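You operate a simulated robot arm through the tools that you are given. There is no shell and no other tool. Be economical: measure what you need, move in short steps, check, and stop when the job is done.

You are at the controls of a simulated robot arm. One attempt, no reset.

TASK
Test both batteries and put each in the slot that the display names.

Only the result counts: the job must be done as asked and must still hold three seconds after the hand-in. Knocking over, shifting, dropping, spilling or breaking anything else fails it.

THE ROBOT
A 7-joint arm with a two-finger parallel gripper, fixed in place. Base frame: the origin is at the foot of the arm, x ahead of it, y to its left, z up; the work surface is at about z = 0. Lengths are in m, angles in rad, forces in N, time in s.
With the tool pointing down near the work surface it reaches from about 0.22 to 0.58 m from the base axis. Its first joint turns from -1.152 to 1.152 rad. Payload 2.5 kg.
Tool frame: the origin (TCP) lies between the finger pads and is the grasp point; the fingertips stand 0.023 m ahead of it; z points along the fingers, y is the line along which they close. The gripper opens to 0.094 m. The fingers are 0.038 m wide and 0.01 m thick; the gripper's body (0.054 by 0.096 m) begins 0.039 m behind the TCP.
Orientation is told as [roll, pitch, yaw] about the base's x, y, z axes, in that order, counted from this pose: with the fingers straight down and closing along the base's y, the tool's x points along the base's -x, its y along +y and its z along -z.

THE INTERFACE
- The arm moves only by the tool send_rows. Its argument "plan" is a list of rows, each a list of 7 numbers: the shift along the base's x, y, z in m, then the turn, a rotation vector about the base's x, y, z in rad, then the closure, from 0 (fully open) to 1 (shut). In form: [[dx, dy, dz, rx, ry, rz, gripper], ...]. A call has 1 to 8 rows; each row shifts and turns the commanded pose from where the row before left it. Rows are played at 5 a second. More than 0.05 m and 0.15 rad between two rows, or a gripper value outside its range, and nothing of the call is played. A pose out of reach is approached as far as the arm can. The call stops where the force on the tool passes 40 N (or 10 N more than at its start, if that is more) or the arm is blocked; 0.2 s more then pass. The fingers move at their own pace (about 0.108 m/s each) and stop on an object; they squeeze with about 34 N. The grip force told is the motor's: it shows also when the fingers shut on nothing. Time passes only in rows, and 0.2 s behind the last, so rows that do not move let the fingers close. It gives the time, the measured TCP pose, the force on the tool (base axes), the opening and the grip force at its end, in the units of the frame above (readings bear some noise).
- Cameras (640 x 400 px; columns grow to the right, rows downward): "scene" is fixed at [0.095, -0.3936, 0.552]; the picture's right is [0.96, -0.28, 0.00], its down [-0.15, -0.49, -0.86] and it looks along [0.25, 0.82, -0.51] (base axes); focal length 340 px, centre (320, 200). "wrist" rides on the gripper at [0.086, 0.016, -0.074] in the tool frame; the picture's right is [-0.18, 0.98, 0.00], its down [-0.58, -0.11, -0.81] and it looks along [-0.79, -0.15, 0.59] (tool axes); focal length 243 px, centre (320, 200). There is no depth. A picture from a camera that has moved, and an enlarged one, comes with that camera's place and axes in the base frame and with its lens.
- grab_frame(camera): a new picture of that camera. The clock stands still meanwhile.
- enlarge(camera, box): a new picture of the part [left, top, right, bottom] of that camera's present view, enlarged. The clock stands still meanwhile.
- hand_in(): hands the job in; it is judged then, once.

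Work in short steps. Places have to be worked out from the pictures, the camera data and where the tool is seen: move nearer, look again, correct. Check each grasp and each placing, and mend what went wrong. You have 120 turns and 64 pictures in all, those below and enlarged ones among them. Open the gripper and draw the arm clear of the work before you hand the job in, unless the task says otherwise; then end with one line.

The tools are called after "Call:" as a command line: name --pt "numbers of a row" for each row, then --argument value for the rest, lists and objects as JSON in quotes. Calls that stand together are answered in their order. send_rows: Moves the arm, as the interface text tells. Its arguments: {"type":"object","properties":{"plan":{"type":"array","items":{"type":"array","items":{"type":"number"}}}},"required":["plan"]} The other tools are called the same way: grab_frame (camera) takes a picture; enlarge (camera, box) takes an enlarged picture of a part of a camera's view; hand_in () hands the job in.

At the start:

```text
t: 0.0
tool_pos: [0.3318, 0.1808, 0.2914]
tcp_rot: [0.0, 0.0, 0.0]
wrist_force: [0.4, -0.8, -0.2]
gripper_width: 0.0942
finger_force: 0.0
```

scene: 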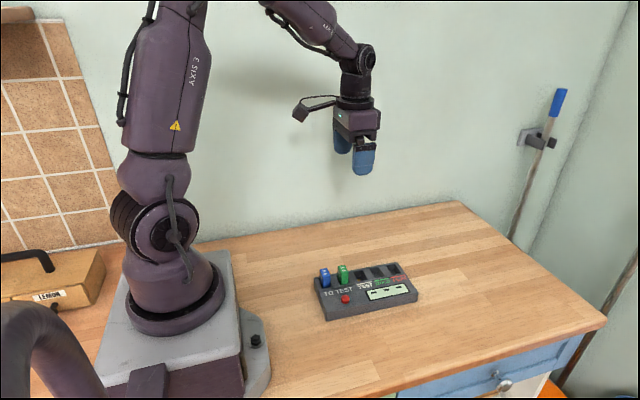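
wrist: 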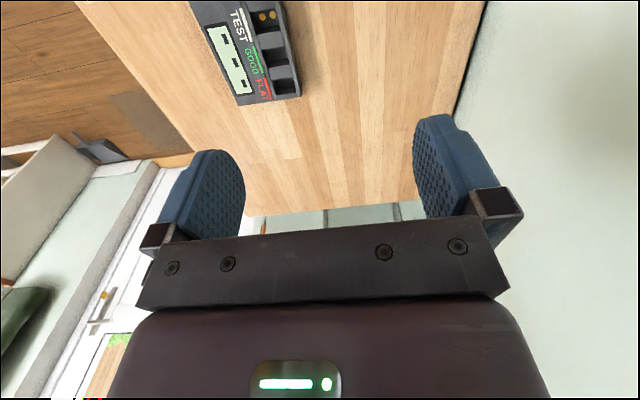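

I'll enlarge the tester in the scene view to read its layout.

Call:
enlarge --camera "scene" --box '[300, 250, 430, 331]'

Call:
enlarge --camera "wrist" --box '[180, 0, 340, 100]'

```text
4.92 times, centred on (365, 290) of scene
camera zoom: at [0.095, -0.3936, 0.552], right [0.96, -0.28, 0.0], down [-0.15, -0.49, -0.86], along [0.25, 0.82, -0.51], focal length 1671 px, centre (98, -246)
```

zoom: 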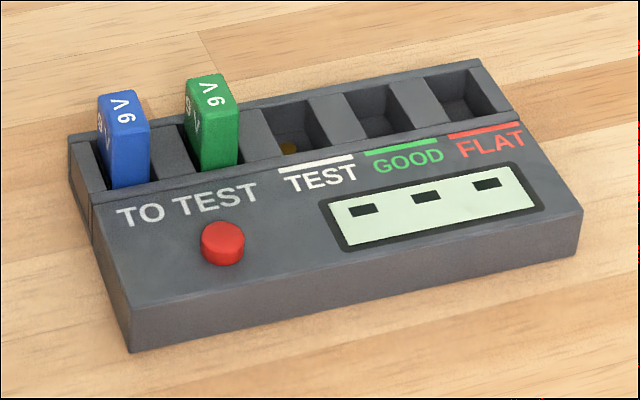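

```text
4.00 times, centred on (260, 50) of wrist
camera zoom: at [0.2459, 0.1979, 0.3657], right [0.18, 0.98, 0.0], down [0.58, -0.11, 0.81], along [0.79, -0.15, -0.59], focal length 970 px, centre (560, 800)
```

zoom: 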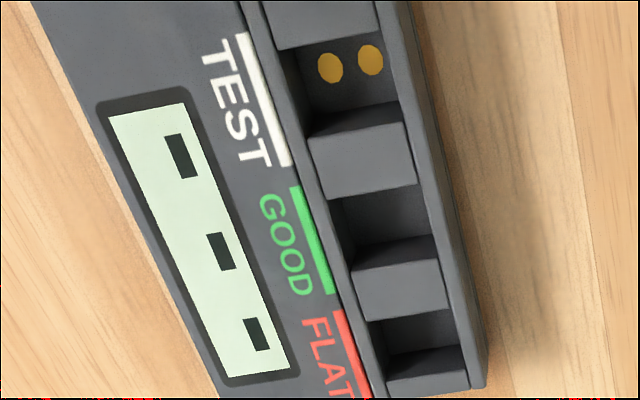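

The tester lies roughly along x at 0.24–0.44, y 0.035–0.13. I'll tilt the wrist and shift so its camera looks down on it.

Call:
send_rows --pt "-0.01 -0.015 0 0 0.12 0 0" --pt "-0.01 -0.015 0 0 0.12 0 0" --pt "-0.01 -0.015 0 0 0.12 0 0" --pt "-0.01 -0.015 0 0 0.12 0 0" --pt "0 0 0 0 0 0 0"

Call:
grab_frame --camera "wrist"

```text
t: 1.2
tool_pos: [0.2928, 0.1212, 0.2916]
tcp_rot: [0.0, 0.48, 0.001]
wrist_force: [-0.3, -0.5, -1.1]
gripper_width: 0.0939
finger_force: 0.1
```

```text
59 pictures are left
camera wrist: at [0.2504, 0.1379, 0.3973], right [0.16, 0.98, -0.08], down [0.89, -0.11, 0.44], along [0.43, -0.15, -0.89], focal length 243 px, centre (320, 200)
```

wrist: 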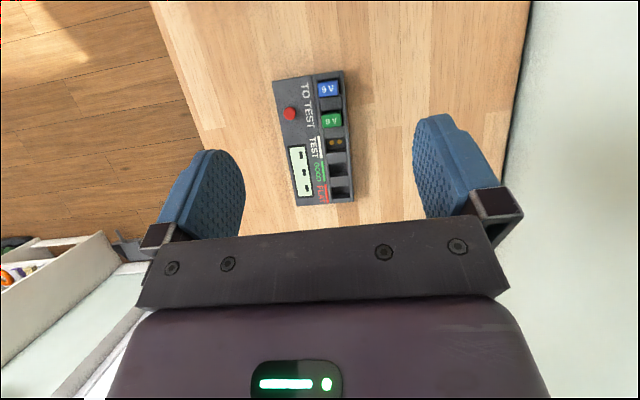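

Call:
enlarge --camera "wrist" --box '[208, 60, 432, 200]'

```text
2.86 times, centred on (320, 130) of wrist
camera zoom: at [0.2504, 0.1379, 0.3973], right [0.16, 0.98, -0.08], down [0.89, -0.11, 0.44], along [0.43, -0.15, -0.89], focal length 693 px, centre (320, 400)
```

zoom: 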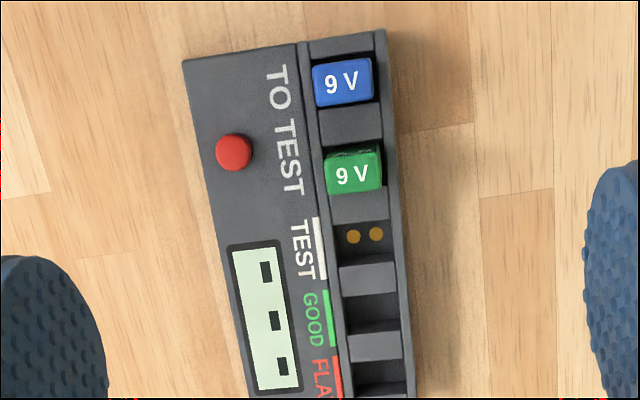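

Estimates: battery tops near z≈0.055; slots at x≈0.258 (blue), 0.297 (green), 0.336 TEST, 0.375 GOOD, 0.414 FLAT, y≈0.115, tester yaw ≈ -0.02; button at (0.282, 0.058). I straighten the tool, half-close and go above the blue battery.

Call:
send_rows --pt "-0.007 0 -0.03 0 -0.12 -0.005 0.45" --pt "-0.007 0 -0.03 0 -0.12 -0.005 0.45" --pt "-0.007 -0.002 -0.03 0 -0.12 -0.005 0.45" --pt "-0.007 -0.002 -0.03 0 -0.12 -0.005 0.45" --pt "-0.007 0 -0.03 0 0 0 0.45" --pt "0 0 0 0 0 0 0.45"

Call:
grab_frame --camera "wrist"

Call:
enlarge --camera "scene" --box '[280, 210, 440, 310]'

```text
t: 2.6
tool_pos: [0.2548, 0.1176, 0.1424]
tcp_rot: [0.005, 0.001, -0.019]
wrist_force: [-0.7, -0.1, 0.0]
gripper_width: 0.0516
finger_force: 0.0
```

```text
57 pictures are left
camera wrist: at [0.1692, 0.1349, 0.2166], right [0.2, 0.98, 0.0], down [0.58, -0.12, 0.81], along [0.79, -0.16, -0.59], focal length 243 px, centre (320, 200)
```

wrist: 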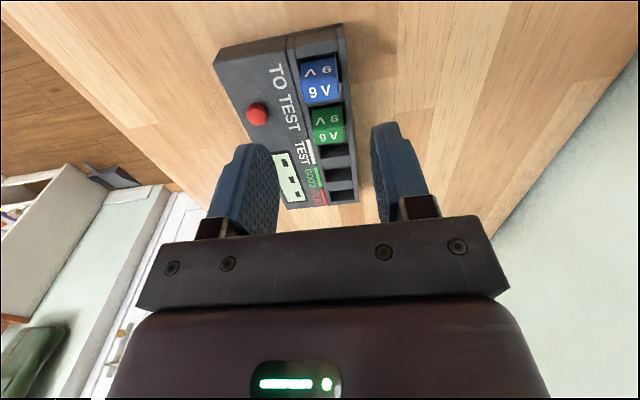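

```text
4.00 times, centred on (360, 260) of scene
camera zoom: at [0.095, -0.3936, 0.552], right [0.96, -0.28, 0.0], down [-0.15, -0.49, -0.86], along [0.25, 0.82, -0.51], focal length 1358 px, centre (160, -40)
```

zoom: 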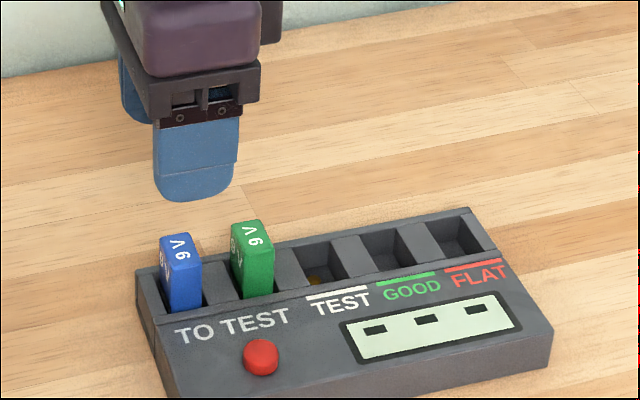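

Good alignment so far; I enlarge the wrist view to triangulate the battery height.

Call:
enlarge --camera "wrist" --box '[200, 20, 424, 160]'

```text
2.86 times, centred on (312, 90) of wrist
camera zoom: at [0.1692, 0.1349, 0.2166], right [0.2, 0.98, 0.0], down [0.58, -0.12, 0.81], along [0.79, -0.16, -0.59], focal length 693 px, centre (343, 514)
```

zoom: 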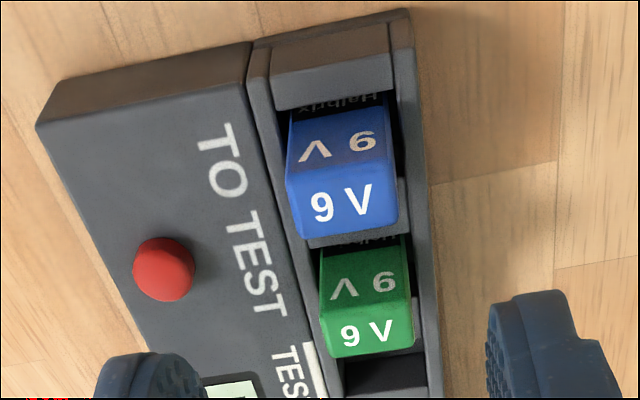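

Blue top is at about (0.258, 0.117, 0.055). I descend straddling it with the tips at about z 0.04 and look before closing.

Call:
send_rows --pt "0.002 0 -0.03 0 0 0 0.45" --pt "0 0 -0.03 0 0 0 0.45" --pt "0 0 -0.019 0 0 0 0.45" --pt "0 0 0 0 0 0 0.45"

Call:
grab_frame --camera "wrist"

Call:
enlarge --camera "scene" --box '[280, 210, 440, 310]'

```text
t: 3.6
tool_pos: [0.259, 0.1176, 0.0625]
tcp_rot: [0.006, -0.001, -0.019]
wrist_force: [-0.1, 0.5, -1.1]
gripper_width: 0.0517
finger_force: 0.0
```

```text
54 pictures are left
camera wrist: at [0.1734, 0.1343, 0.1367], right [0.2, 0.98, 0.0], down [0.58, -0.12, 0.81], along [0.79, -0.16, -0.59], focal length 243 px, centre (320, 200)
```

wrist: 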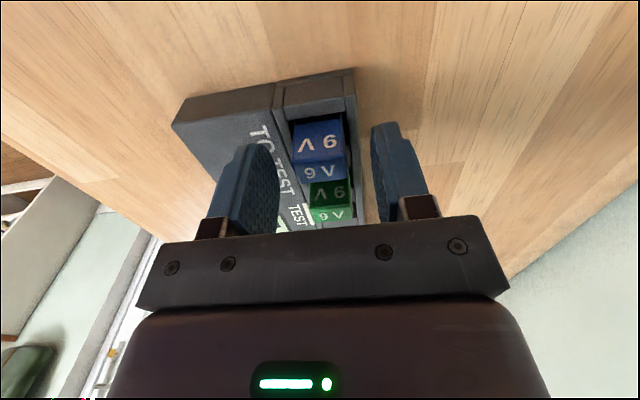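

```text
4.00 times, centred on (360, 260) of scene
camera zoom: at [0.095, -0.3936, 0.552], right [0.96, -0.28, 0.0], down [-0.15, -0.49, -0.86], along [0.25, 0.82, -0.51], focal length 1358 px, centre (160, -40)
```

zoom: 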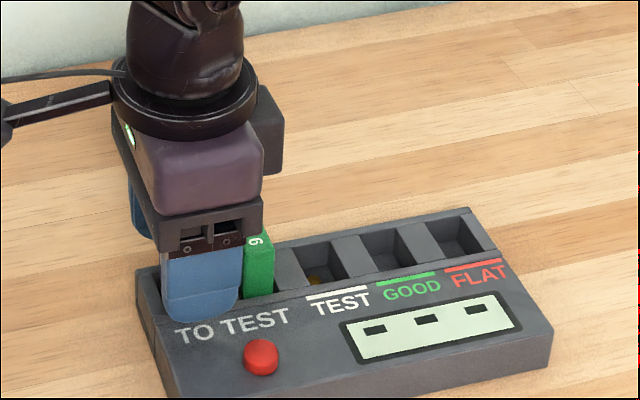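

The battery sits centred between the fingers, clear of the panel. Close.

Call:
send_rows --pt "0 0 0 0 0 0 1" --pt "0 0 0 0 0 0 1" --pt "0 0 0 0 0 0 1"

```text
t: 4.4
tool_pos: [0.2595, 0.1163, 0.0634]
tcp_rot: [0.006, -0.001, -0.019]
wrist_force: [-0.4, -0.5, 0.4]
gripper_width: 0.0255
finger_force: 33.8
```

Gripped at 25.5 mm. Lift 75 mm straight up and check.

Call:
send_rows --pt "0 0 0.015 0 0 0 1" --pt "0 0 0.02 0 0 0 1" --pt "0 0 0.02 0 0 0 1" --pt "0 0 0.02 0 0 0 1" --pt "0 0 0 0 0 0 1"

Call:
grab_frame --camera "wrist"

Call:
enlarge --camera "scene" --box '[280, 210, 440, 310]'

```text
t: 5.6
tool_pos: [0.2599, 0.1186, 0.1368]
tcp_rot: [0.006, 0.0, -0.02]
wrist_force: [0.7, -0.5, -1.2]
gripper_width: 0.0255
finger_force: 33.5
```

```text
52 pictures are left
camera wrist: at [0.1733, 0.1351, 0.2119], right [0.2, 0.98, 0.0], down [0.58, -0.12, 0.81], along [0.79, -0.16, -0.59], focal length 243 px, centre (320, 200)
```

wrist: 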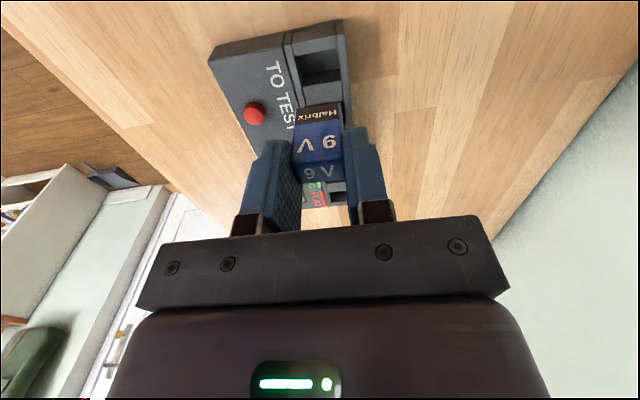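

```text
4.00 times, centred on (360, 260) of scene
camera zoom: at [0.095, -0.3936, 0.552], right [0.96, -0.28, 0.0], down [-0.15, -0.49, -0.86], along [0.25, 0.82, -0.51], focal length 1358 px, centre (160, -40)
```

zoom: 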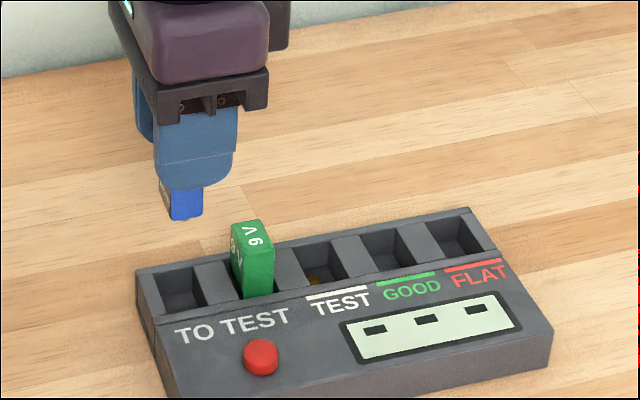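

Clean lift. Carry it two pitches (+0.078 x, -0.0016 y) to above TEST, lower partway and check alignment.

Call:
send_rows --pt "0.026 -0.0005 0 0 0 0 1" --pt "0.026 -0.0005 0 0 0 0 1" --pt "0.026 -0.0006 0 0 0 0 1" --pt "0 0 -0.02 0 0 0 1" --pt "0 0 -0.012 0 0 0 1" --pt "0 0 0 0 0 0 1"

Call:
enlarge --camera "wrist" --box '[200, 20, 424, 160]'

Call:
enlarge --camera "scene" --box '[320, 230, 432, 300]'

```text
t: 7.0
tool_pos: [0.3387, 0.1168, 0.1078]
tcp_rot: [0.005, 0.001, -0.019]
wrist_force: [-0.9, 0.2, -0.4]
gripper_width: 0.0257
finger_force: 33.3
```

```text
2.86 times, centred on (312, 90) of wrist
camera zoom: at [0.2519, 0.1331, 0.1807], right [0.2, 0.98, 0.0], down [0.58, -0.12, 0.81], along [0.79, -0.16, -0.59], focal length 693 px, centre (343, 514)
```

zoom: 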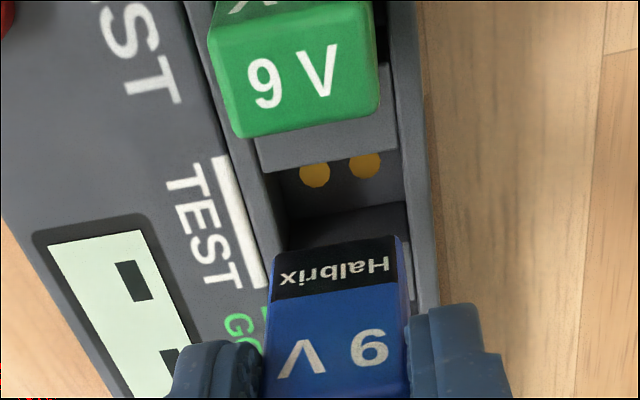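

```text
5.71 times, centred on (376, 265) of scene
camera zoom: at [0.095, -0.3936, 0.552], right [0.96, -0.28, 0.0], down [-0.15, -0.49, -0.86], along [0.25, 0.82, -0.51], focal length 1940 px, centre (0, -171)
```

zoom: 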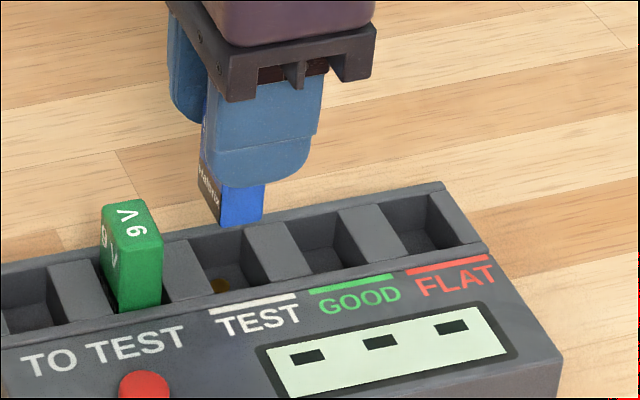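

Projecting downward, the battery lines up with the TEST slot. Lower most of the way and check.

Call:
send_rows --pt "0 0 -0.015 0 0 0 1" --pt "0 0 -0.01 0 0 0 1" --pt "0 0 -0.006 0 0 0 1" --pt "0 0 0 0 0 0 1"

Call:
enlarge --camera "wrist" --box '[200, 20, 424, 160]'

Call:
enlarge --camera "scene" --box '[320, 230, 432, 300]'

```text
t: 8.0
tool_pos: [0.3378, 0.1167, 0.0745]
tcp_rot: [0.006, 0.002, -0.02]
wrist_force: [-0.1, 0.8, -0.4]
gripper_width: 0.0254
finger_force: 34.2
```

```text
2.86 times, centred on (312, 90) of wrist
camera zoom: at [0.2515, 0.1332, 0.1496], right [0.2, 0.98, 0.0], down [0.58, -0.12, 0.81], along [0.79, -0.16, -0.59], focal length 693 px, centre (343, 514)
```

zoom: 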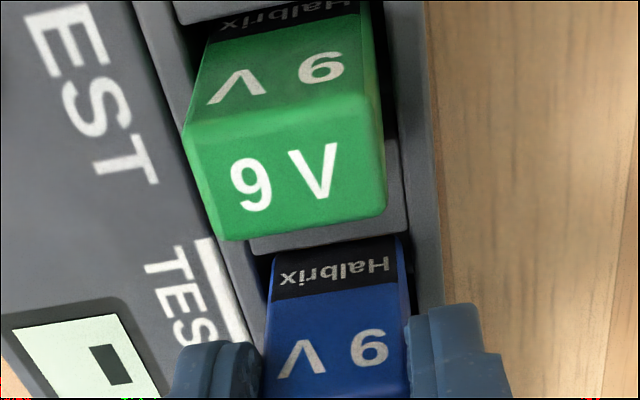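

```text
5.71 times, centred on (376, 265) of scene
camera zoom: at [0.095, -0.3936, 0.552], right [0.96, -0.28, 0.0], down [-0.15, -0.49, -0.86], along [0.25, 0.82, -0.51], focal length 1940 px, centre (0, -171)
```

zoom: 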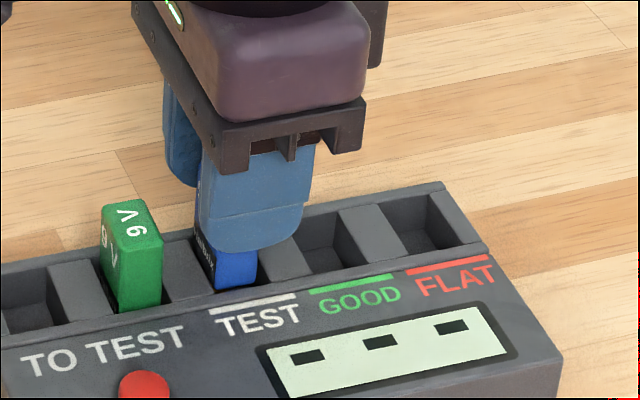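

Battery has entered the slot with no contact force. Lower the remaining 12 mm.

Call:
send_rows --pt "0 0 -0.006 0 0 0 1" --pt "0 0 -0.005 0 0 0 1" --pt "0 0 -0.001 0 0 0 1" --pt "0 0 0 0 0 0 1"

Call:
enlarge --camera "scene" --box '[320, 230, 432, 300]'

```text
t: 9.0
tool_pos: [0.3363, 0.1156, 0.062]
tcp_rot: [0.006, -0.002, -0.02]
wrist_force: [-0.2, 0.6, -0.9]
gripper_width: 0.0254
finger_force: 33.8
```

```text
5.71 times, centred on (376, 265) of scene
camera zoom: at [0.095, -0.3936, 0.552], right [0.96, -0.28, 0.0], down [-0.15, -0.49, -0.86], along [0.25, 0.82, -0.51], focal length 1940 px, centre (0, -171)
```

zoom: 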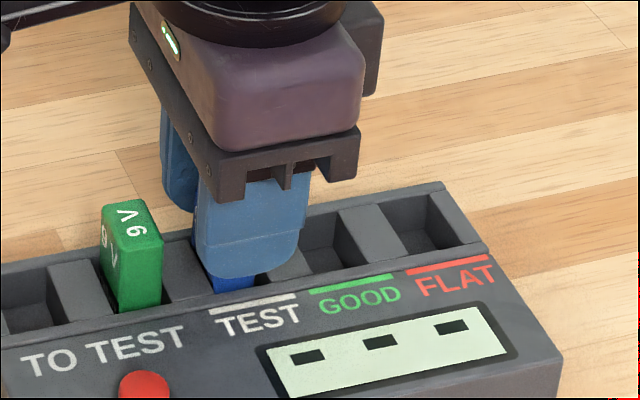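

At the original seat height. Release, rise and look at the display.

Call:
send_rows --pt "0 0 0 0 0 0 0.45" --pt "0 0 0 0 0 0 0.45" --pt "0 0 0.03 0 0 0 0.45" --pt "0 0 0.04 0 0 0 0.45" --pt "0 0 0 0 0 0 0.45"

Call:
enlarge --camera "scene" --box '[310, 245, 438, 325]'

```text
t: 10.2
tool_pos: [0.3395, 0.1166, 0.1334]
tcp_rot: [0.004, 0.0, -0.018]
wrist_force: [0.4, -0.3, 0.5]
gripper_width: 0.052
finger_force: 0.1
```

```text
5.00 times, centred on (374, 285) of scene
camera zoom: at [0.095, -0.3936, 0.552], right [0.96, -0.28, 0.0], down [-0.15, -0.49, -0.86], along [0.25, 0.82, -0.51], focal length 1697 px, centre (50, -225)
```

zoom: 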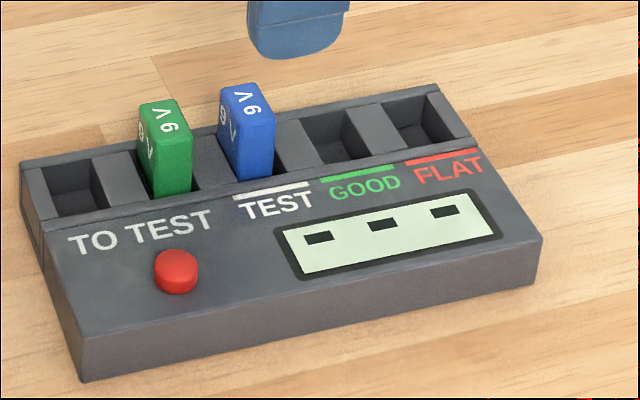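

Blue is seated; display still shows dashes, so the red button at about (0.283, 0.0575, top 0.033) must be pressed. Close the fingers and move above it.

Call:
send_rows --pt "-0.028 -0.03 0 0 0 0 1" --pt "-0.027 -0.029 0 0 0 0 1" --pt "0 0 -0.03 0 0 0 1" --pt "0 0 -0.03 0 0 0 1" --pt "0 0 0 0 0 0 1"

Call:
grab_frame --camera "wrist"

Call:
enlarge --camera "scene" --box '[310, 245, 438, 325]'

```text
t: 11.4
tool_pos: [0.2828, 0.0576, 0.0709]
tcp_rot: [0.004, 0.0, -0.019]
wrist_force: [-0.6, -0.1, 0.0]
gripper_width: 0.0
finger_force: 33.8
```

```text
44 pictures are left
camera wrist: at [0.1968, 0.0747, 0.1456], right [0.2, 0.98, 0.01], down [0.58, -0.12, 0.81], along [0.79, -0.16, -0.59], focal length 243 px, centre (320, 200)
```

wrist: 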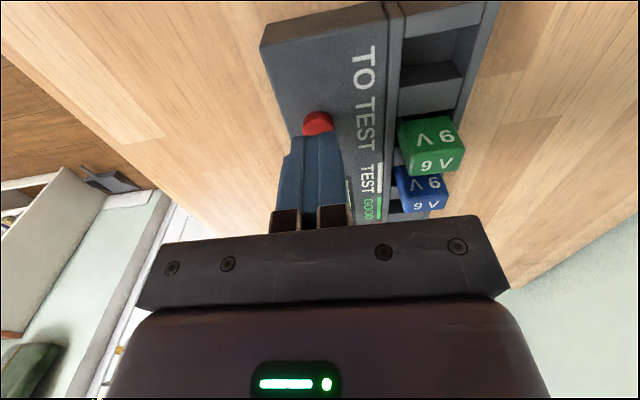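

```text
5.00 times, centred on (374, 285) of scene
camera zoom: at [0.095, -0.3936, 0.552], right [0.96, -0.28, 0.0], down [-0.15, -0.49, -0.86], along [0.25, 0.82, -0.51], focal length 1697 px, centre (50, -225)
```

zoom: 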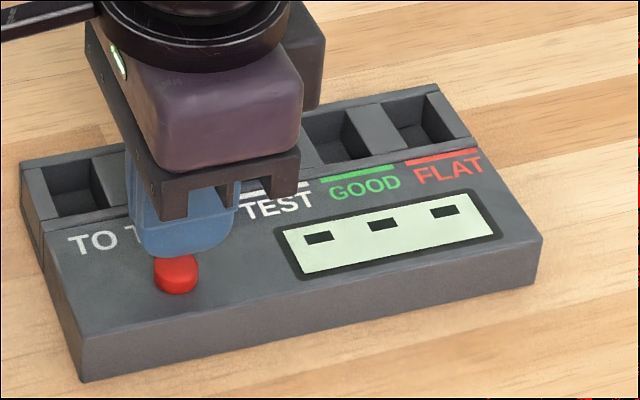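

Fingers are lined up over the button. Descend in small steps until light contact.

Call:
send_rows --pt "-0.002 0 -0.005 0 0 0 1" --pt "0 0 -0.003 0 0 0 1" --pt "0 0 -0.002 0 0 0 1" --pt "0 0 -0.002 0 0 0 1"

Call:
enlarge --camera "scene" --box '[310, 245, 438, 325]'

```text
t: 12.4
tool_pos: [0.2804, 0.0568, 0.0599]
tcp_rot: [0.006, 0.002, -0.019]
wrist_force: [-0.4, 0.0, 0.4]
gripper_width: 0.0
finger_force: 33.7
```

```text
5.00 times, centred on (374, 285) of scene
camera zoom: at [0.095, -0.3936, 0.552], right [0.96, -0.28, 0.0], down [-0.15, -0.49, -0.86], along [0.25, 0.82, -0.51], focal length 1697 px, centre (50, -225)
```

zoom: 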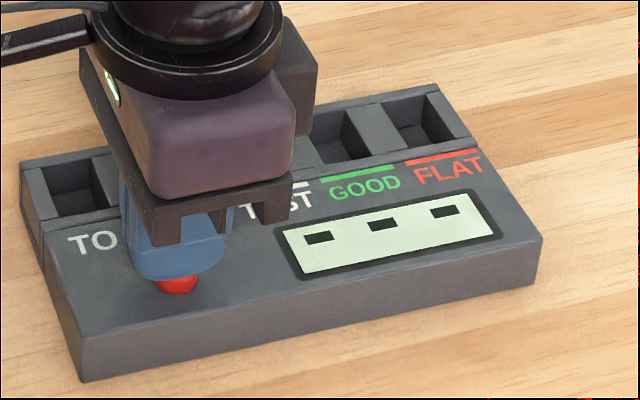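

No contact yet; continue in small steps.

Call:
send_rows --pt "0 0 -0.002 0 0 0 1" --pt "0 0 -0.002 0 0 0 1" --pt "0 0 -0.001 0 0 0 1"

Call:
enlarge --camera "scene" --box '[310, 245, 438, 325]'

```text
t: 13.2
tool_pos: [0.2815, 0.0569, 0.0559]
tcp_rot: [0.006, 0.0, -0.019]
wrist_force: [0.5, -0.5, 3.4]
gripper_width: 0.0
finger_force: 34.2
```

```text
5.00 times, centred on (374, 285) of scene
camera zoom: at [0.095, -0.3936, 0.552], right [0.96, -0.28, 0.0], down [-0.15, -0.49, -0.86], along [0.25, 0.82, -0.51], focal length 1697 px, centre (50, -225)
```

zoom: 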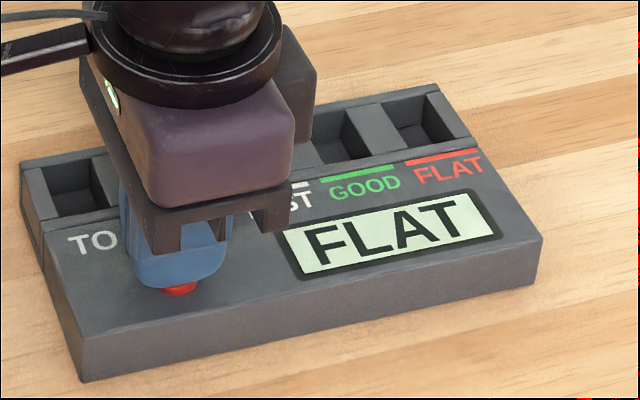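

Blue reads FLAT. Rise, return above the TEST slot with fingers half open.

Call:
send_rows --pt "0 0 0.037 0 0 0 1" --pt "0 0 0.04 0 0 0 0.45" --pt "0.029 0.03 0 0 0 0 0.45" --pt "0.028 0.029 0 0 0 0 0.45" --pt "0 0 -0.035 0 0 0 0.45" --pt "0 0 -0.02 0 0 0 0.45" --pt "0 0 -0.015 0 0 0 0.45" --pt "0 0 0 0 0 0 0.45"

Call:
grab_frame --camera "wrist"

Call:
enlarge --camera "scene" --box '[310, 245, 438, 325]'

```text
t: 15.0
tool_pos: [0.3367, 0.1168, 0.062]
tcp_rot: [0.006, -0.001, -0.02]
wrist_force: [-0.1, -0.1, -1.0]
gripper_width: 0.0518
finger_force: 0.1
```

```text
40 pictures are left
camera wrist: at [0.2508, 0.134, 0.1357], right [0.2, 0.98, 0.0], down [0.58, -0.12, 0.81], along [0.79, -0.16, -0.59], focal length 243 px, centre (320, 200)
```

wrist: 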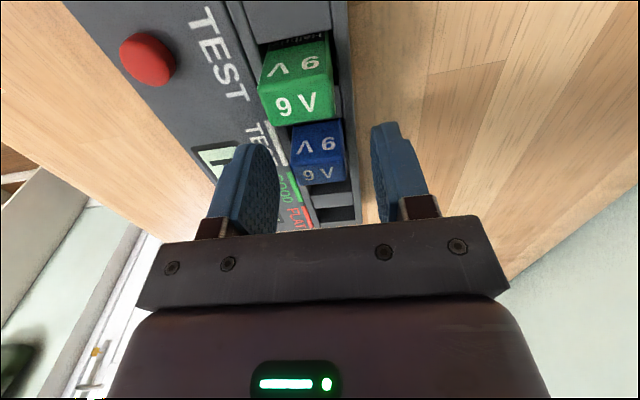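

```text
5.00 times, centred on (374, 285) of scene
camera zoom: at [0.095, -0.3936, 0.552], right [0.96, -0.28, 0.0], down [-0.15, -0.49, -0.86], along [0.25, 0.82, -0.51], focal length 1697 px, centre (50, -225)
```

zoom: 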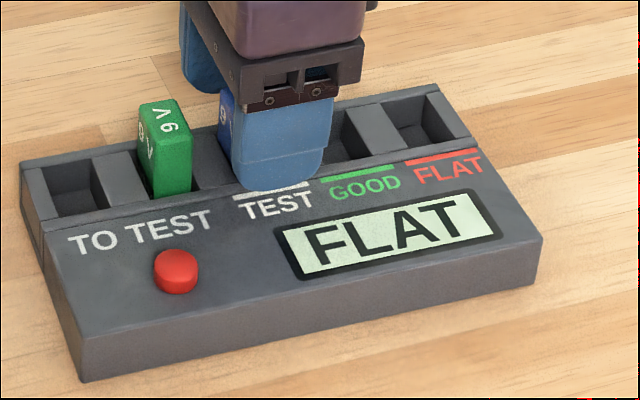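

Straddling blue again. Grip, lift, and carry two pitches to above FLAT, lowering partway.

Call:
send_rows --pt "0 0 0 0 0 0 1" --pt "0 0 0 0 0 0 1" --pt "0 0 0.02 0 0 0 1" --pt "0 0 0.025 0 0 0 1" --pt "0.026 -0.0005 0 0 0 0 1" --pt "0.026 -0.0005 0 0 0 0 1" --pt "0.026 -0.0006 0 0 0 0 1" --pt "0 0 0 0 0 0 1"

Call:
enlarge --camera "wrist" --box '[200, 20, 424, 160]'

Call:
enlarge --camera "scene" --box '[330, 230, 442, 300]'

```text
t: 16.8
tool_pos: [0.4166, 0.1126, 0.1079]
tcp_rot: [0.006, -0.001, -0.019]
wrist_force: [0.5, 0.2, -0.8]
gripper_width: 0.0256
finger_force: 34.0
```

```text
2.86 times, centred on (312, 90) of wrist
camera zoom: at [0.3297, 0.1312, 0.1821], right [0.2, 0.98, 0.0], down [0.58, -0.12, 0.81], along [0.79, -0.16, -0.59], focal length 693 px, centre (343, 514)
```

zoom: 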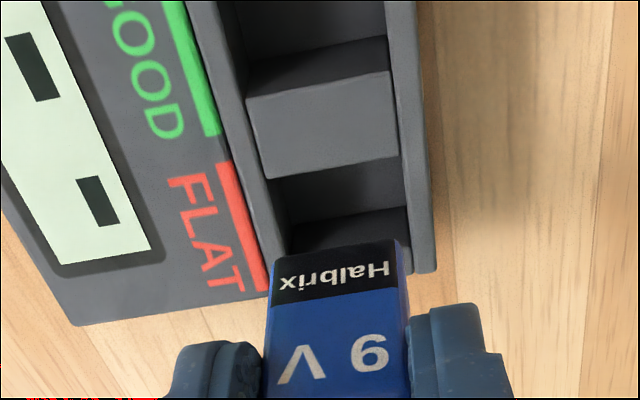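

```text
5.71 times, centred on (386, 265) of scene
camera zoom: at [0.095, -0.3936, 0.552], right [0.96, -0.28, 0.0], down [-0.15, -0.49, -0.86], along [0.25, 0.82, -0.51], focal length 1940 px, centre (-57, -171)
```

zoom: 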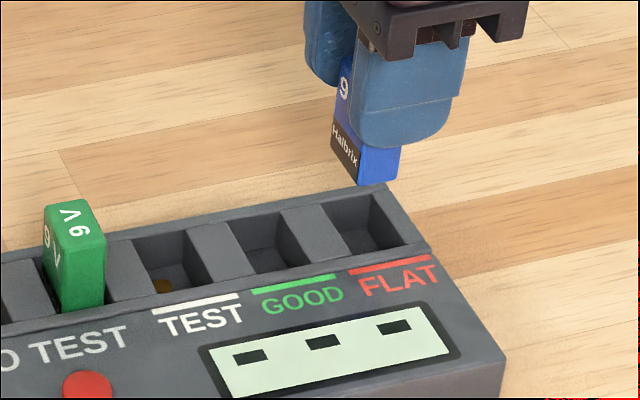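

Alignment matches what worked at TEST. Lower in stages, watching force.

Call:
send_rows --pt "0 0 -0.015 0 0 0 1" --pt "0 0 -0.008 0 0 0 1" --pt "0 0 0 0 0 0 1"

Call:
enlarge --camera "scene" --box '[350, 235, 430, 285]'

Call:
enlarge --camera "wrist" --box '[200, 20, 424, 160]'

```text
t: 17.6
tool_pos: [0.4175, 0.1153, 0.084]
tcp_rot: [0.005, -0.001, -0.02]
wrist_force: [0.4, -0.2, -0.4]
gripper_width: 0.0257
finger_force: 34.2
```

```text
8.00 times, centred on (390, 260) of scene
camera zoom: at [0.095, -0.3936, 0.552], right [0.96, -0.28, 0.0], down [-0.15, -0.49, -0.86], along [0.25, 0.82, -0.51], focal length 2716 px, centre (-240, -280)
```

zoom: 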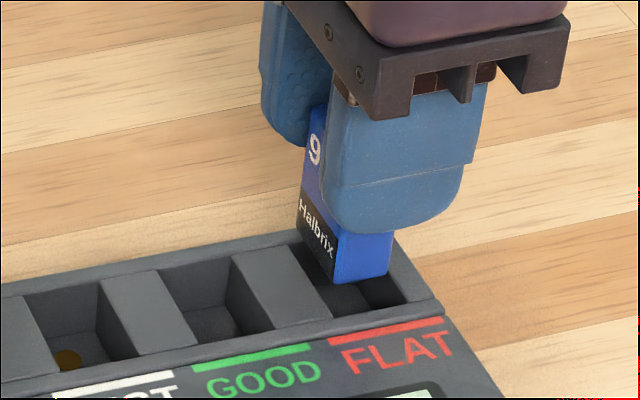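

```text
2.86 times, centred on (312, 90) of wrist
camera zoom: at [0.3307, 0.1318, 0.1584], right [0.2, 0.98, 0.0], down [0.58, -0.12, 0.81], along [0.79, -0.16, -0.59], focal length 693 px, centre (343, 514)
```

zoom: 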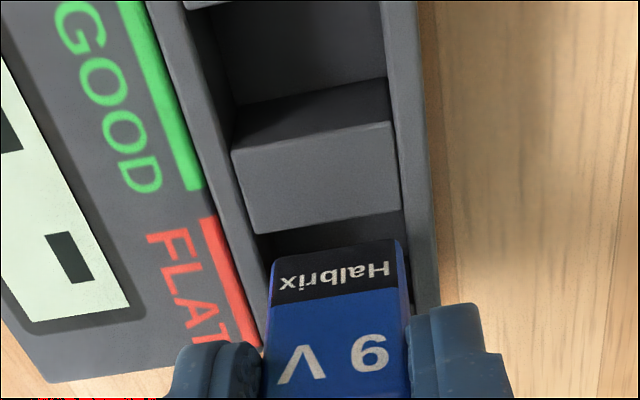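

Battery bottom is just above the slot and centred within it. Lower the remaining 22 mm.

Call:
send_rows --pt "0 0 -0.008 0 0 0 1" --pt "0 0 -0.007 0 0 0 1" --pt "0 0 -0.004 0 0 0 1" --pt "0 0 -0.002 0 0 0 1" --pt "0 0 -0.001 0 0 0 1" --pt "0 0 0 0 0 0 1"

Call:
enlarge --camera "scene" --box '[350, 235, 430, 285]'

```text
t: 19.0
tool_pos: [0.4154, 0.1149, 0.0621]
tcp_rot: [0.005, -0.001, -0.018]
wrist_force: [3.8, 0.0, 1.3]
gripper_width: 0.0255
finger_force: 34.0
```

```text
8.00 times, centred on (390, 260) of scene
camera zoom: at [0.095, -0.3936, 0.552], right [0.96, -0.28, 0.0], down [-0.15, -0.49, -0.86], along [0.25, 0.82, -0.51], focal length 2716 px, centre (-240, -280)
```

zoom: 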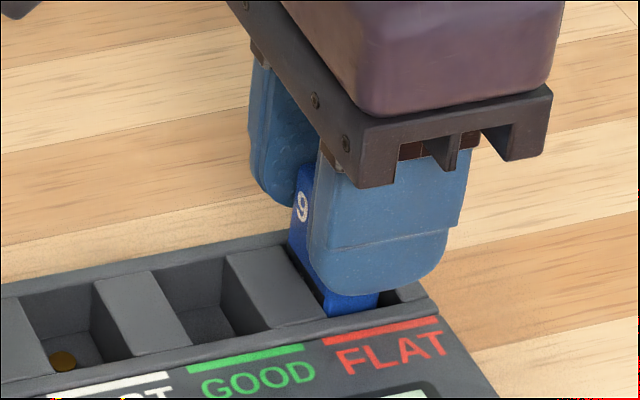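

The force of +3.8 N in x and the picture suggest the battery is pressing the slot's left wall and nudging the tester slightly. I ease +2 mm in x and compare with the earlier view.

Call:
send_rows --pt "0.002 0 0 0 0 0 1" --pt "0 0 0 0 0 0 1"

Call:
enlarge --camera "scene" --box '[350, 235, 430, 285]'

Call:
enlarge --camera "scene" --box '[310, 245, 438, 325]'

```text
t: 19.6
tool_pos: [0.4166, 0.1157, 0.0624]
tcp_rot: [0.005, 0.003, -0.019]
wrist_force: [0.4, 0.4, -0.3]
gripper_width: 0.0259
finger_force: 34.0
```

```text
8.00 times, centred on (390, 260) of scene
camera zoom: at [0.095, -0.3936, 0.552], right [0.96, -0.28, 0.0], down [-0.15, -0.49, -0.86], along [0.25, 0.82, -0.51], focal length 2716 px, centre (-240, -280)
```

zoom: 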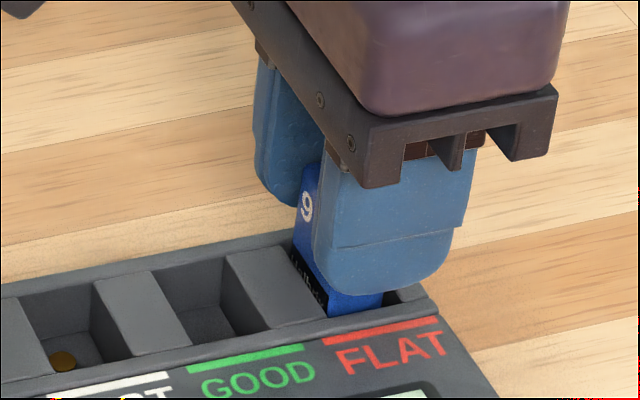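

```text
5.00 times, centred on (374, 285) of scene
camera zoom: at [0.095, -0.3936, 0.552], right [0.96, -0.28, 0.0], down [-0.15, -0.49, -0.86], along [0.25, 0.82, -0.51], focal length 1697 px, centre (50, -225)
```

zoom: 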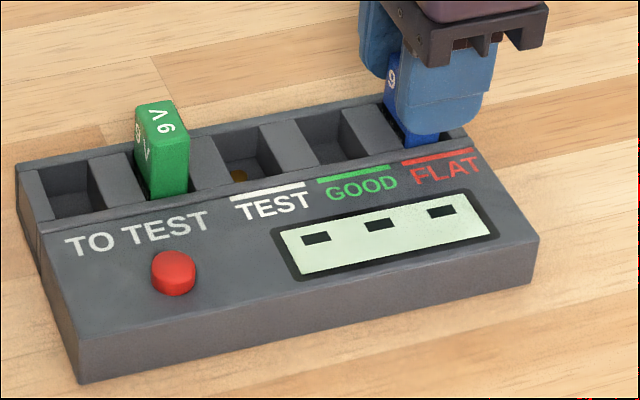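

The tester moved only ~1 mm and force is now zero with the battery in its slot. Release and rise.

Call:
send_rows --pt "0 0 0 0 0 0 0.45" --pt "0 0 0 0 0 0 0.45" --pt "0 0 0.03 0 0 0 0.45" --pt "0 0 0.04 0 0 0 0.45" --pt "0 0 0 0 0 0 0.45"

Call:
enlarge --camera "scene" --box '[310, 245, 438, 325]'

```text
t: 20.8
tool_pos: [0.4172, 0.1158, 0.1338]
tcp_rot: [0.006, 0.0, -0.02]
wrist_force: [0.6, 0.8, -0.2]
gripper_width: 0.0515
finger_force: 0.2
```

```text
5.00 times, centred on (374, 285) of scene
camera zoom: at [0.095, -0.3936, 0.552], right [0.96, -0.28, 0.0], down [-0.15, -0.49, -0.86], along [0.25, 0.82, -0.51], focal length 1697 px, centre (50, -225)
```

zoom: 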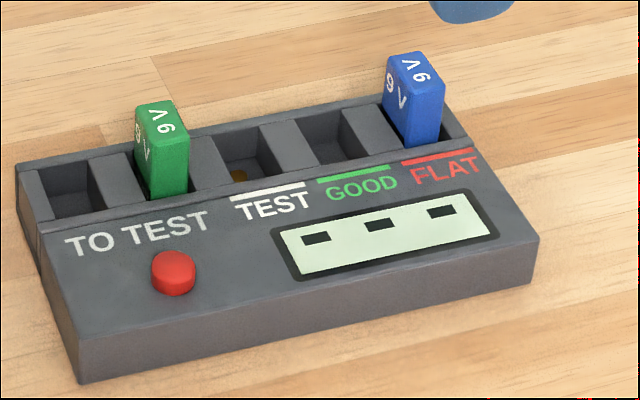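

Blue is seated in FLAT. Now go above the green battery (x≈0.2965) with half-open fingers.

Call:
send_rows --pt "-0.04 0.0008 0 0 0 0 0.45" --pt "-0.04 0.0008 0 0 0 0 0.45" --pt "-0.0403 0.0008 0 0 0 0 0.45" --pt "0 0 0 0 0 0 0.45"

Call:
enlarge --camera "wrist" --box '[200, 20, 424, 160]'

```text
t: 21.8
tool_pos: [0.2959, 0.1166, 0.1343]
tcp_rot: [0.005, 0.001, -0.019]
wrist_force: [0.2, 0.1, -0.1]
gripper_width: 0.0514
finger_force: 0.0
```

```text
2.86 times, centred on (312, 90) of wrist
camera zoom: at [0.2096, 0.1339, 0.2072], right [0.2, 0.98, 0.0], down [0.58, -0.12, 0.81], along [0.79, -0.16, -0.59], focal length 693 px, centre (343, 514)
```

zoom: 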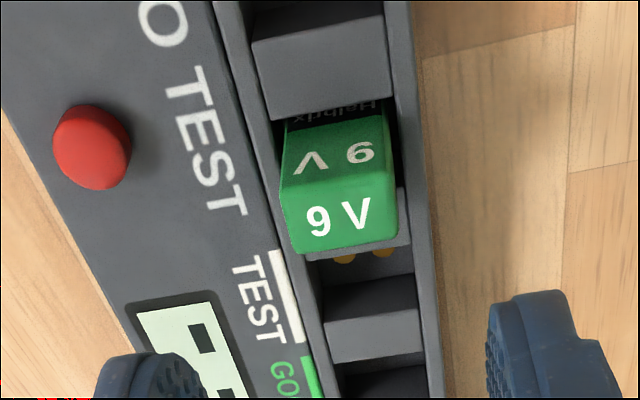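

Green top computes to (0.296, 0.116): aligned. Descend and grip.

Call:
send_rows --pt "0 0 -0.03 0 0 0 0.45" --pt "0 0 -0.025 0 0 0 0.45" --pt "0 0 -0.015 0 0 0 0.45" --pt "0 0 0 0 0 0 0.45" --pt "0 0 0 0 0 0 1" --pt "0 0 0 0 0 0 1" --pt "0 0 0 0 0 0 1"

Call:
enlarge --camera "scene" --box '[310, 245, 438, 325]'

```text
t: 23.4
tool_pos: [0.2969, 0.118, 0.0617]
tcp_rot: [0.006, 0.001, -0.019]
wrist_force: [0.5, 1.0, 0.6]
gripper_width: 0.0254
finger_force: 34.0
```

```text
5.00 times, centred on (374, 285) of scene
camera zoom: at [0.095, -0.3936, 0.552], right [0.96, -0.28, 0.0], down [-0.15, -0.49, -0.86], along [0.25, 0.82, -0.51], focal length 1697 px, centre (50, -225)
```

zoom: 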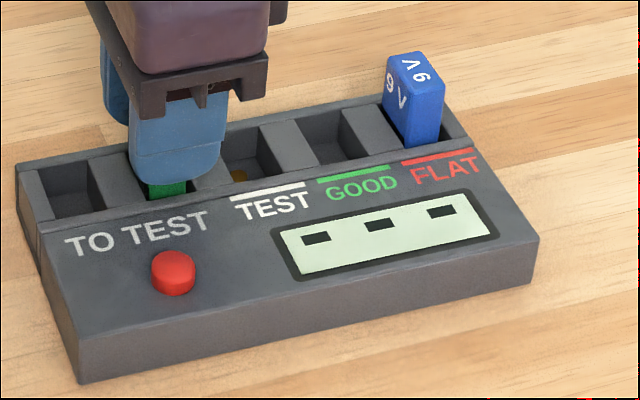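

Gripped. Lift 45 mm, shift one pitch to TEST and lower to just above the slot.

Call:
send_rows --pt "0 0 0.02 0 0 0 1" --pt "0 0 0.025 0 0 0 1" --pt "0.02 -0.0004 0 0 0 0 1" --pt "0.0195 -0.0004 0 0 0 0 1" --pt "0 0 -0.015 0 0 0 1" --pt "0 0 -0.008 0 0 0 1" --pt "0 0 0 0 0 0 1"

Call:
enlarge --camera "scene" --box '[320, 240, 400, 290]'

Call:
enlarge --camera "wrist" --box '[200, 20, 424, 160]'

```text
t: 25.0
tool_pos: [0.3368, 0.1182, 0.0835]
tcp_rot: [0.005, 0.0, -0.021]
wrist_force: [0.0, -0.7, -0.4]
gripper_width: 0.0256
finger_force: 34.4
```

```text
8.00 times, centred on (360, 265) of scene
camera zoom: at [0.095, -0.3936, 0.552], right [0.96, -0.28, 0.0], down [-0.15, -0.49, -0.86], along [0.25, 0.82, -0.51], focal length 2716 px, centre (0, -320)
```

zoom: 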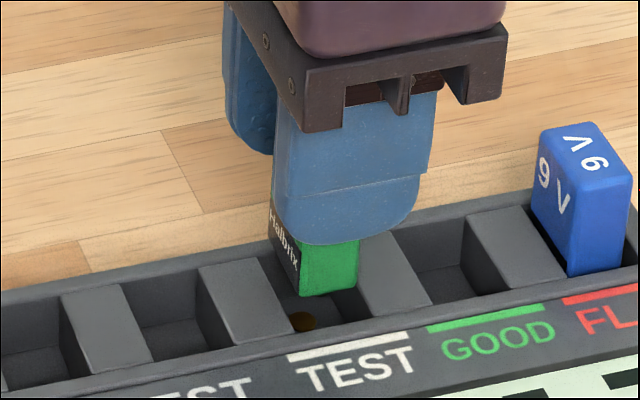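

```text
2.86 times, centred on (312, 90) of wrist
camera zoom: at [0.2502, 0.135, 0.1584], right [0.2, 0.98, 0.0], down [0.58, -0.12, 0.81], along [0.79, -0.16, -0.59], focal length 693 px, centre (343, 514)
```

zoom: 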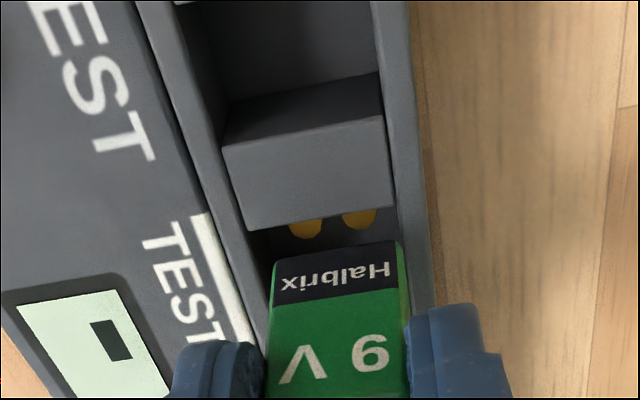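

Nearly aligned; wrist view suggests battery is ~1.5 mm too far +y. I correct y and lower gently, watching lateral force.

Call:
send_rows --pt "0 -0.0013 -0.004 0 0 0 1" --pt "0 0 -0.004 0 0 0 1" --pt "0 0 -0.003 0 0 0 1"

Call:
enlarge --camera "scene" --box '[320, 240, 400, 290]'

```text
t: 25.8
tool_pos: [0.3349, 0.1148, 0.0746]
tcp_rot: [0.005, 0.001, -0.019]
wrist_force: [-1.1, 0.1, -0.1]
gripper_width: 0.0253
finger_force: 33.9
```

```text
8.00 times, centred on (360, 265) of scene
camera zoom: at [0.095, -0.3936, 0.552], right [0.96, -0.28, 0.0], down [-0.15, -0.49, -0.86], along [0.25, 0.82, -0.51], focal length 2716 px, centre (0, -320)
```

zoom: 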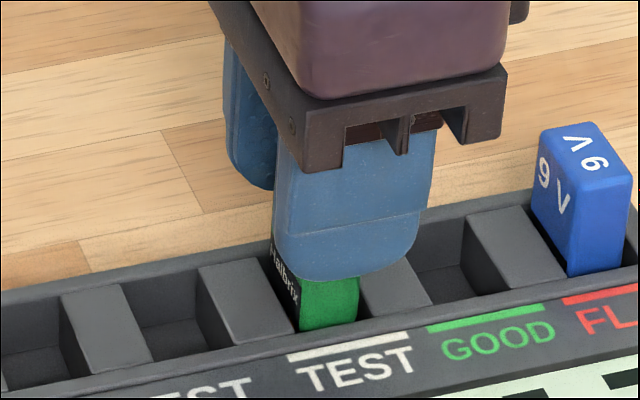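

In the slot, tester unmoved. Lower the rest.

Call:
send_rows --pt "0 0 -0.004 0 0 0 1" --pt "0 0 -0.004 0 0 0 1" --pt "0 0 -0.002 0 0 0 1" --pt "0 0 -0.001 0 0 0 1"

Call:
enlarge --camera "scene" --box '[320, 240, 400, 290]'

```text
t: 26.8
tool_pos: [0.3353, 0.1164, 0.0628]
tcp_rot: [0.005, 0.0, -0.019]
wrist_force: [-0.3, -0.3, -0.1]
gripper_width: 0.0251
finger_force: 34.1
```

```text
8.00 times, centred on (360, 265) of scene
camera zoom: at [0.095, -0.3936, 0.552], right [0.96, -0.28, 0.0], down [-0.15, -0.49, -0.86], along [0.25, 0.82, -0.51], focal length 2716 px, centre (0, -320)
```

zoom: 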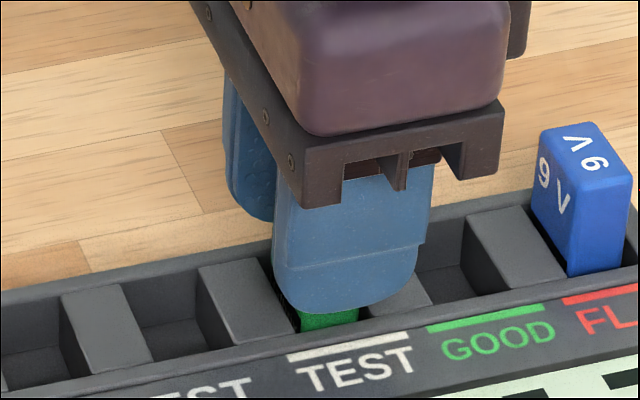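

Seated. Release, rise, close, and go above the button.

Call:
send_rows --pt "0 0 0 0 0 0 0.45" --pt "0 0 0 0 0 0 0.45" --pt "0 0 0.03 0 0 0 0.45" --pt "0 0 0.04 0 0 0 0.45" --pt "-0.029 -0.029 0 0 0 0 1" --pt "-0.0285 -0.0287 0 0 0 0 1" --pt "0 0 -0.035 0 0 0 1" --pt "0 0 -0.03 0 0 0 1"

Call:
enlarge --camera "scene" --box '[310, 245, 438, 325]'

```text
t: 28.6
tool_pos: [0.2794, 0.058, 0.066]
tcp_rot: [0.005, 0.0, -0.019]
wrist_force: [0.5, 0.0, -0.8]
gripper_width: 0.0001
finger_force: 34.1
```

```text
5.00 times, centred on (374, 285) of scene
camera zoom: at [0.095, -0.3936, 0.552], right [0.96, -0.28, 0.0], down [-0.15, -0.49, -0.86], along [0.25, 0.82, -0.51], focal length 1697 px, centre (50, -225)
```

zoom: 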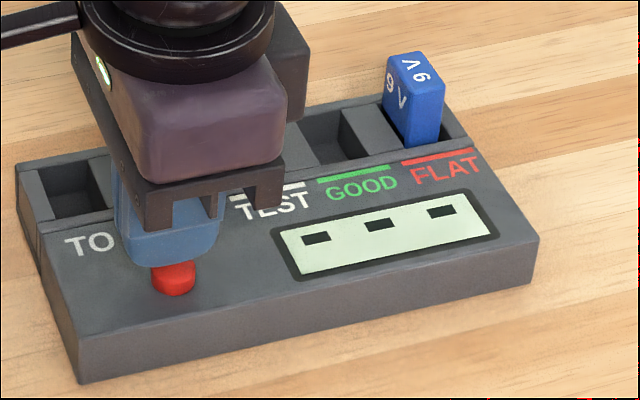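

Above the button; press gently.

Call:
send_rows --pt "0 0 -0.006 0 0 0 1" --pt "0 0 -0.003 0 0 0 1" --pt "0 0 -0.002 0 0 0 1" --pt "0 0 -0.001 0 0 0 1"

Call:
enlarge --camera "scene" --box '[310, 245, 438, 325]'

```text
t: 29.6
tool_pos: [0.2783, 0.0573, 0.0562]
tcp_rot: [0.005, 0.0, -0.018]
wrist_force: [-0.9, 0.0, 1.5]
gripper_width: 0.0001
finger_force: 34.2
```

```text
5.00 times, centred on (374, 285) of scene
camera zoom: at [0.095, -0.3936, 0.552], right [0.96, -0.28, 0.0], down [-0.15, -0.49, -0.86], along [0.25, 0.82, -0.51], focal length 1697 px, centre (50, -225)
```

zoom: 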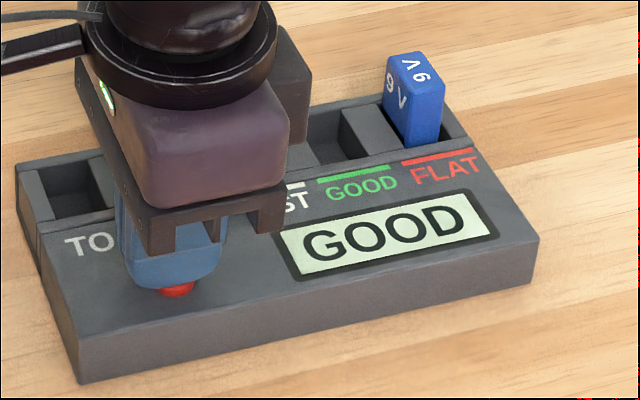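

Green reads GOOD. Return to the green battery and grip it.

Call:
send_rows --pt "0 0 0.037 0 0 0 1" --pt "0 0 0.04 0 0 0 0.45" --pt "0.029 0.029 0 0 0 0 0.45" --pt "0.0285 0.0287 0 0 0 0 0.45" --pt "0 0 -0.03 0 0 0 0.45" --pt "0 0 -0.025 0 0 0 0.45" --pt "0 0 -0.015 0 0 0 0.45"

Call:
grab_frame --camera "wrist"

```text
t: 31.2
tool_pos: [0.3369, 0.1151, 0.0631]
tcp_rot: [0.006, 0.0, -0.019]
wrist_force: [0.1, 0.1, 1.1]
gripper_width: 0.0518
finger_force: 0.0
```

```text
22 pictures are left
camera wrist: at [0.2502, 0.1315, 0.1376], right [0.2, 0.98, 0.0], down [0.58, -0.12, 0.81], along [0.79, -0.16, -0.59], focal length 243 px, centre (320, 200)
```

wrist: 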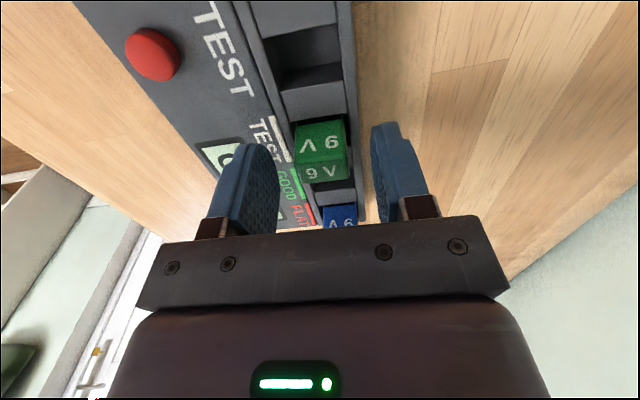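

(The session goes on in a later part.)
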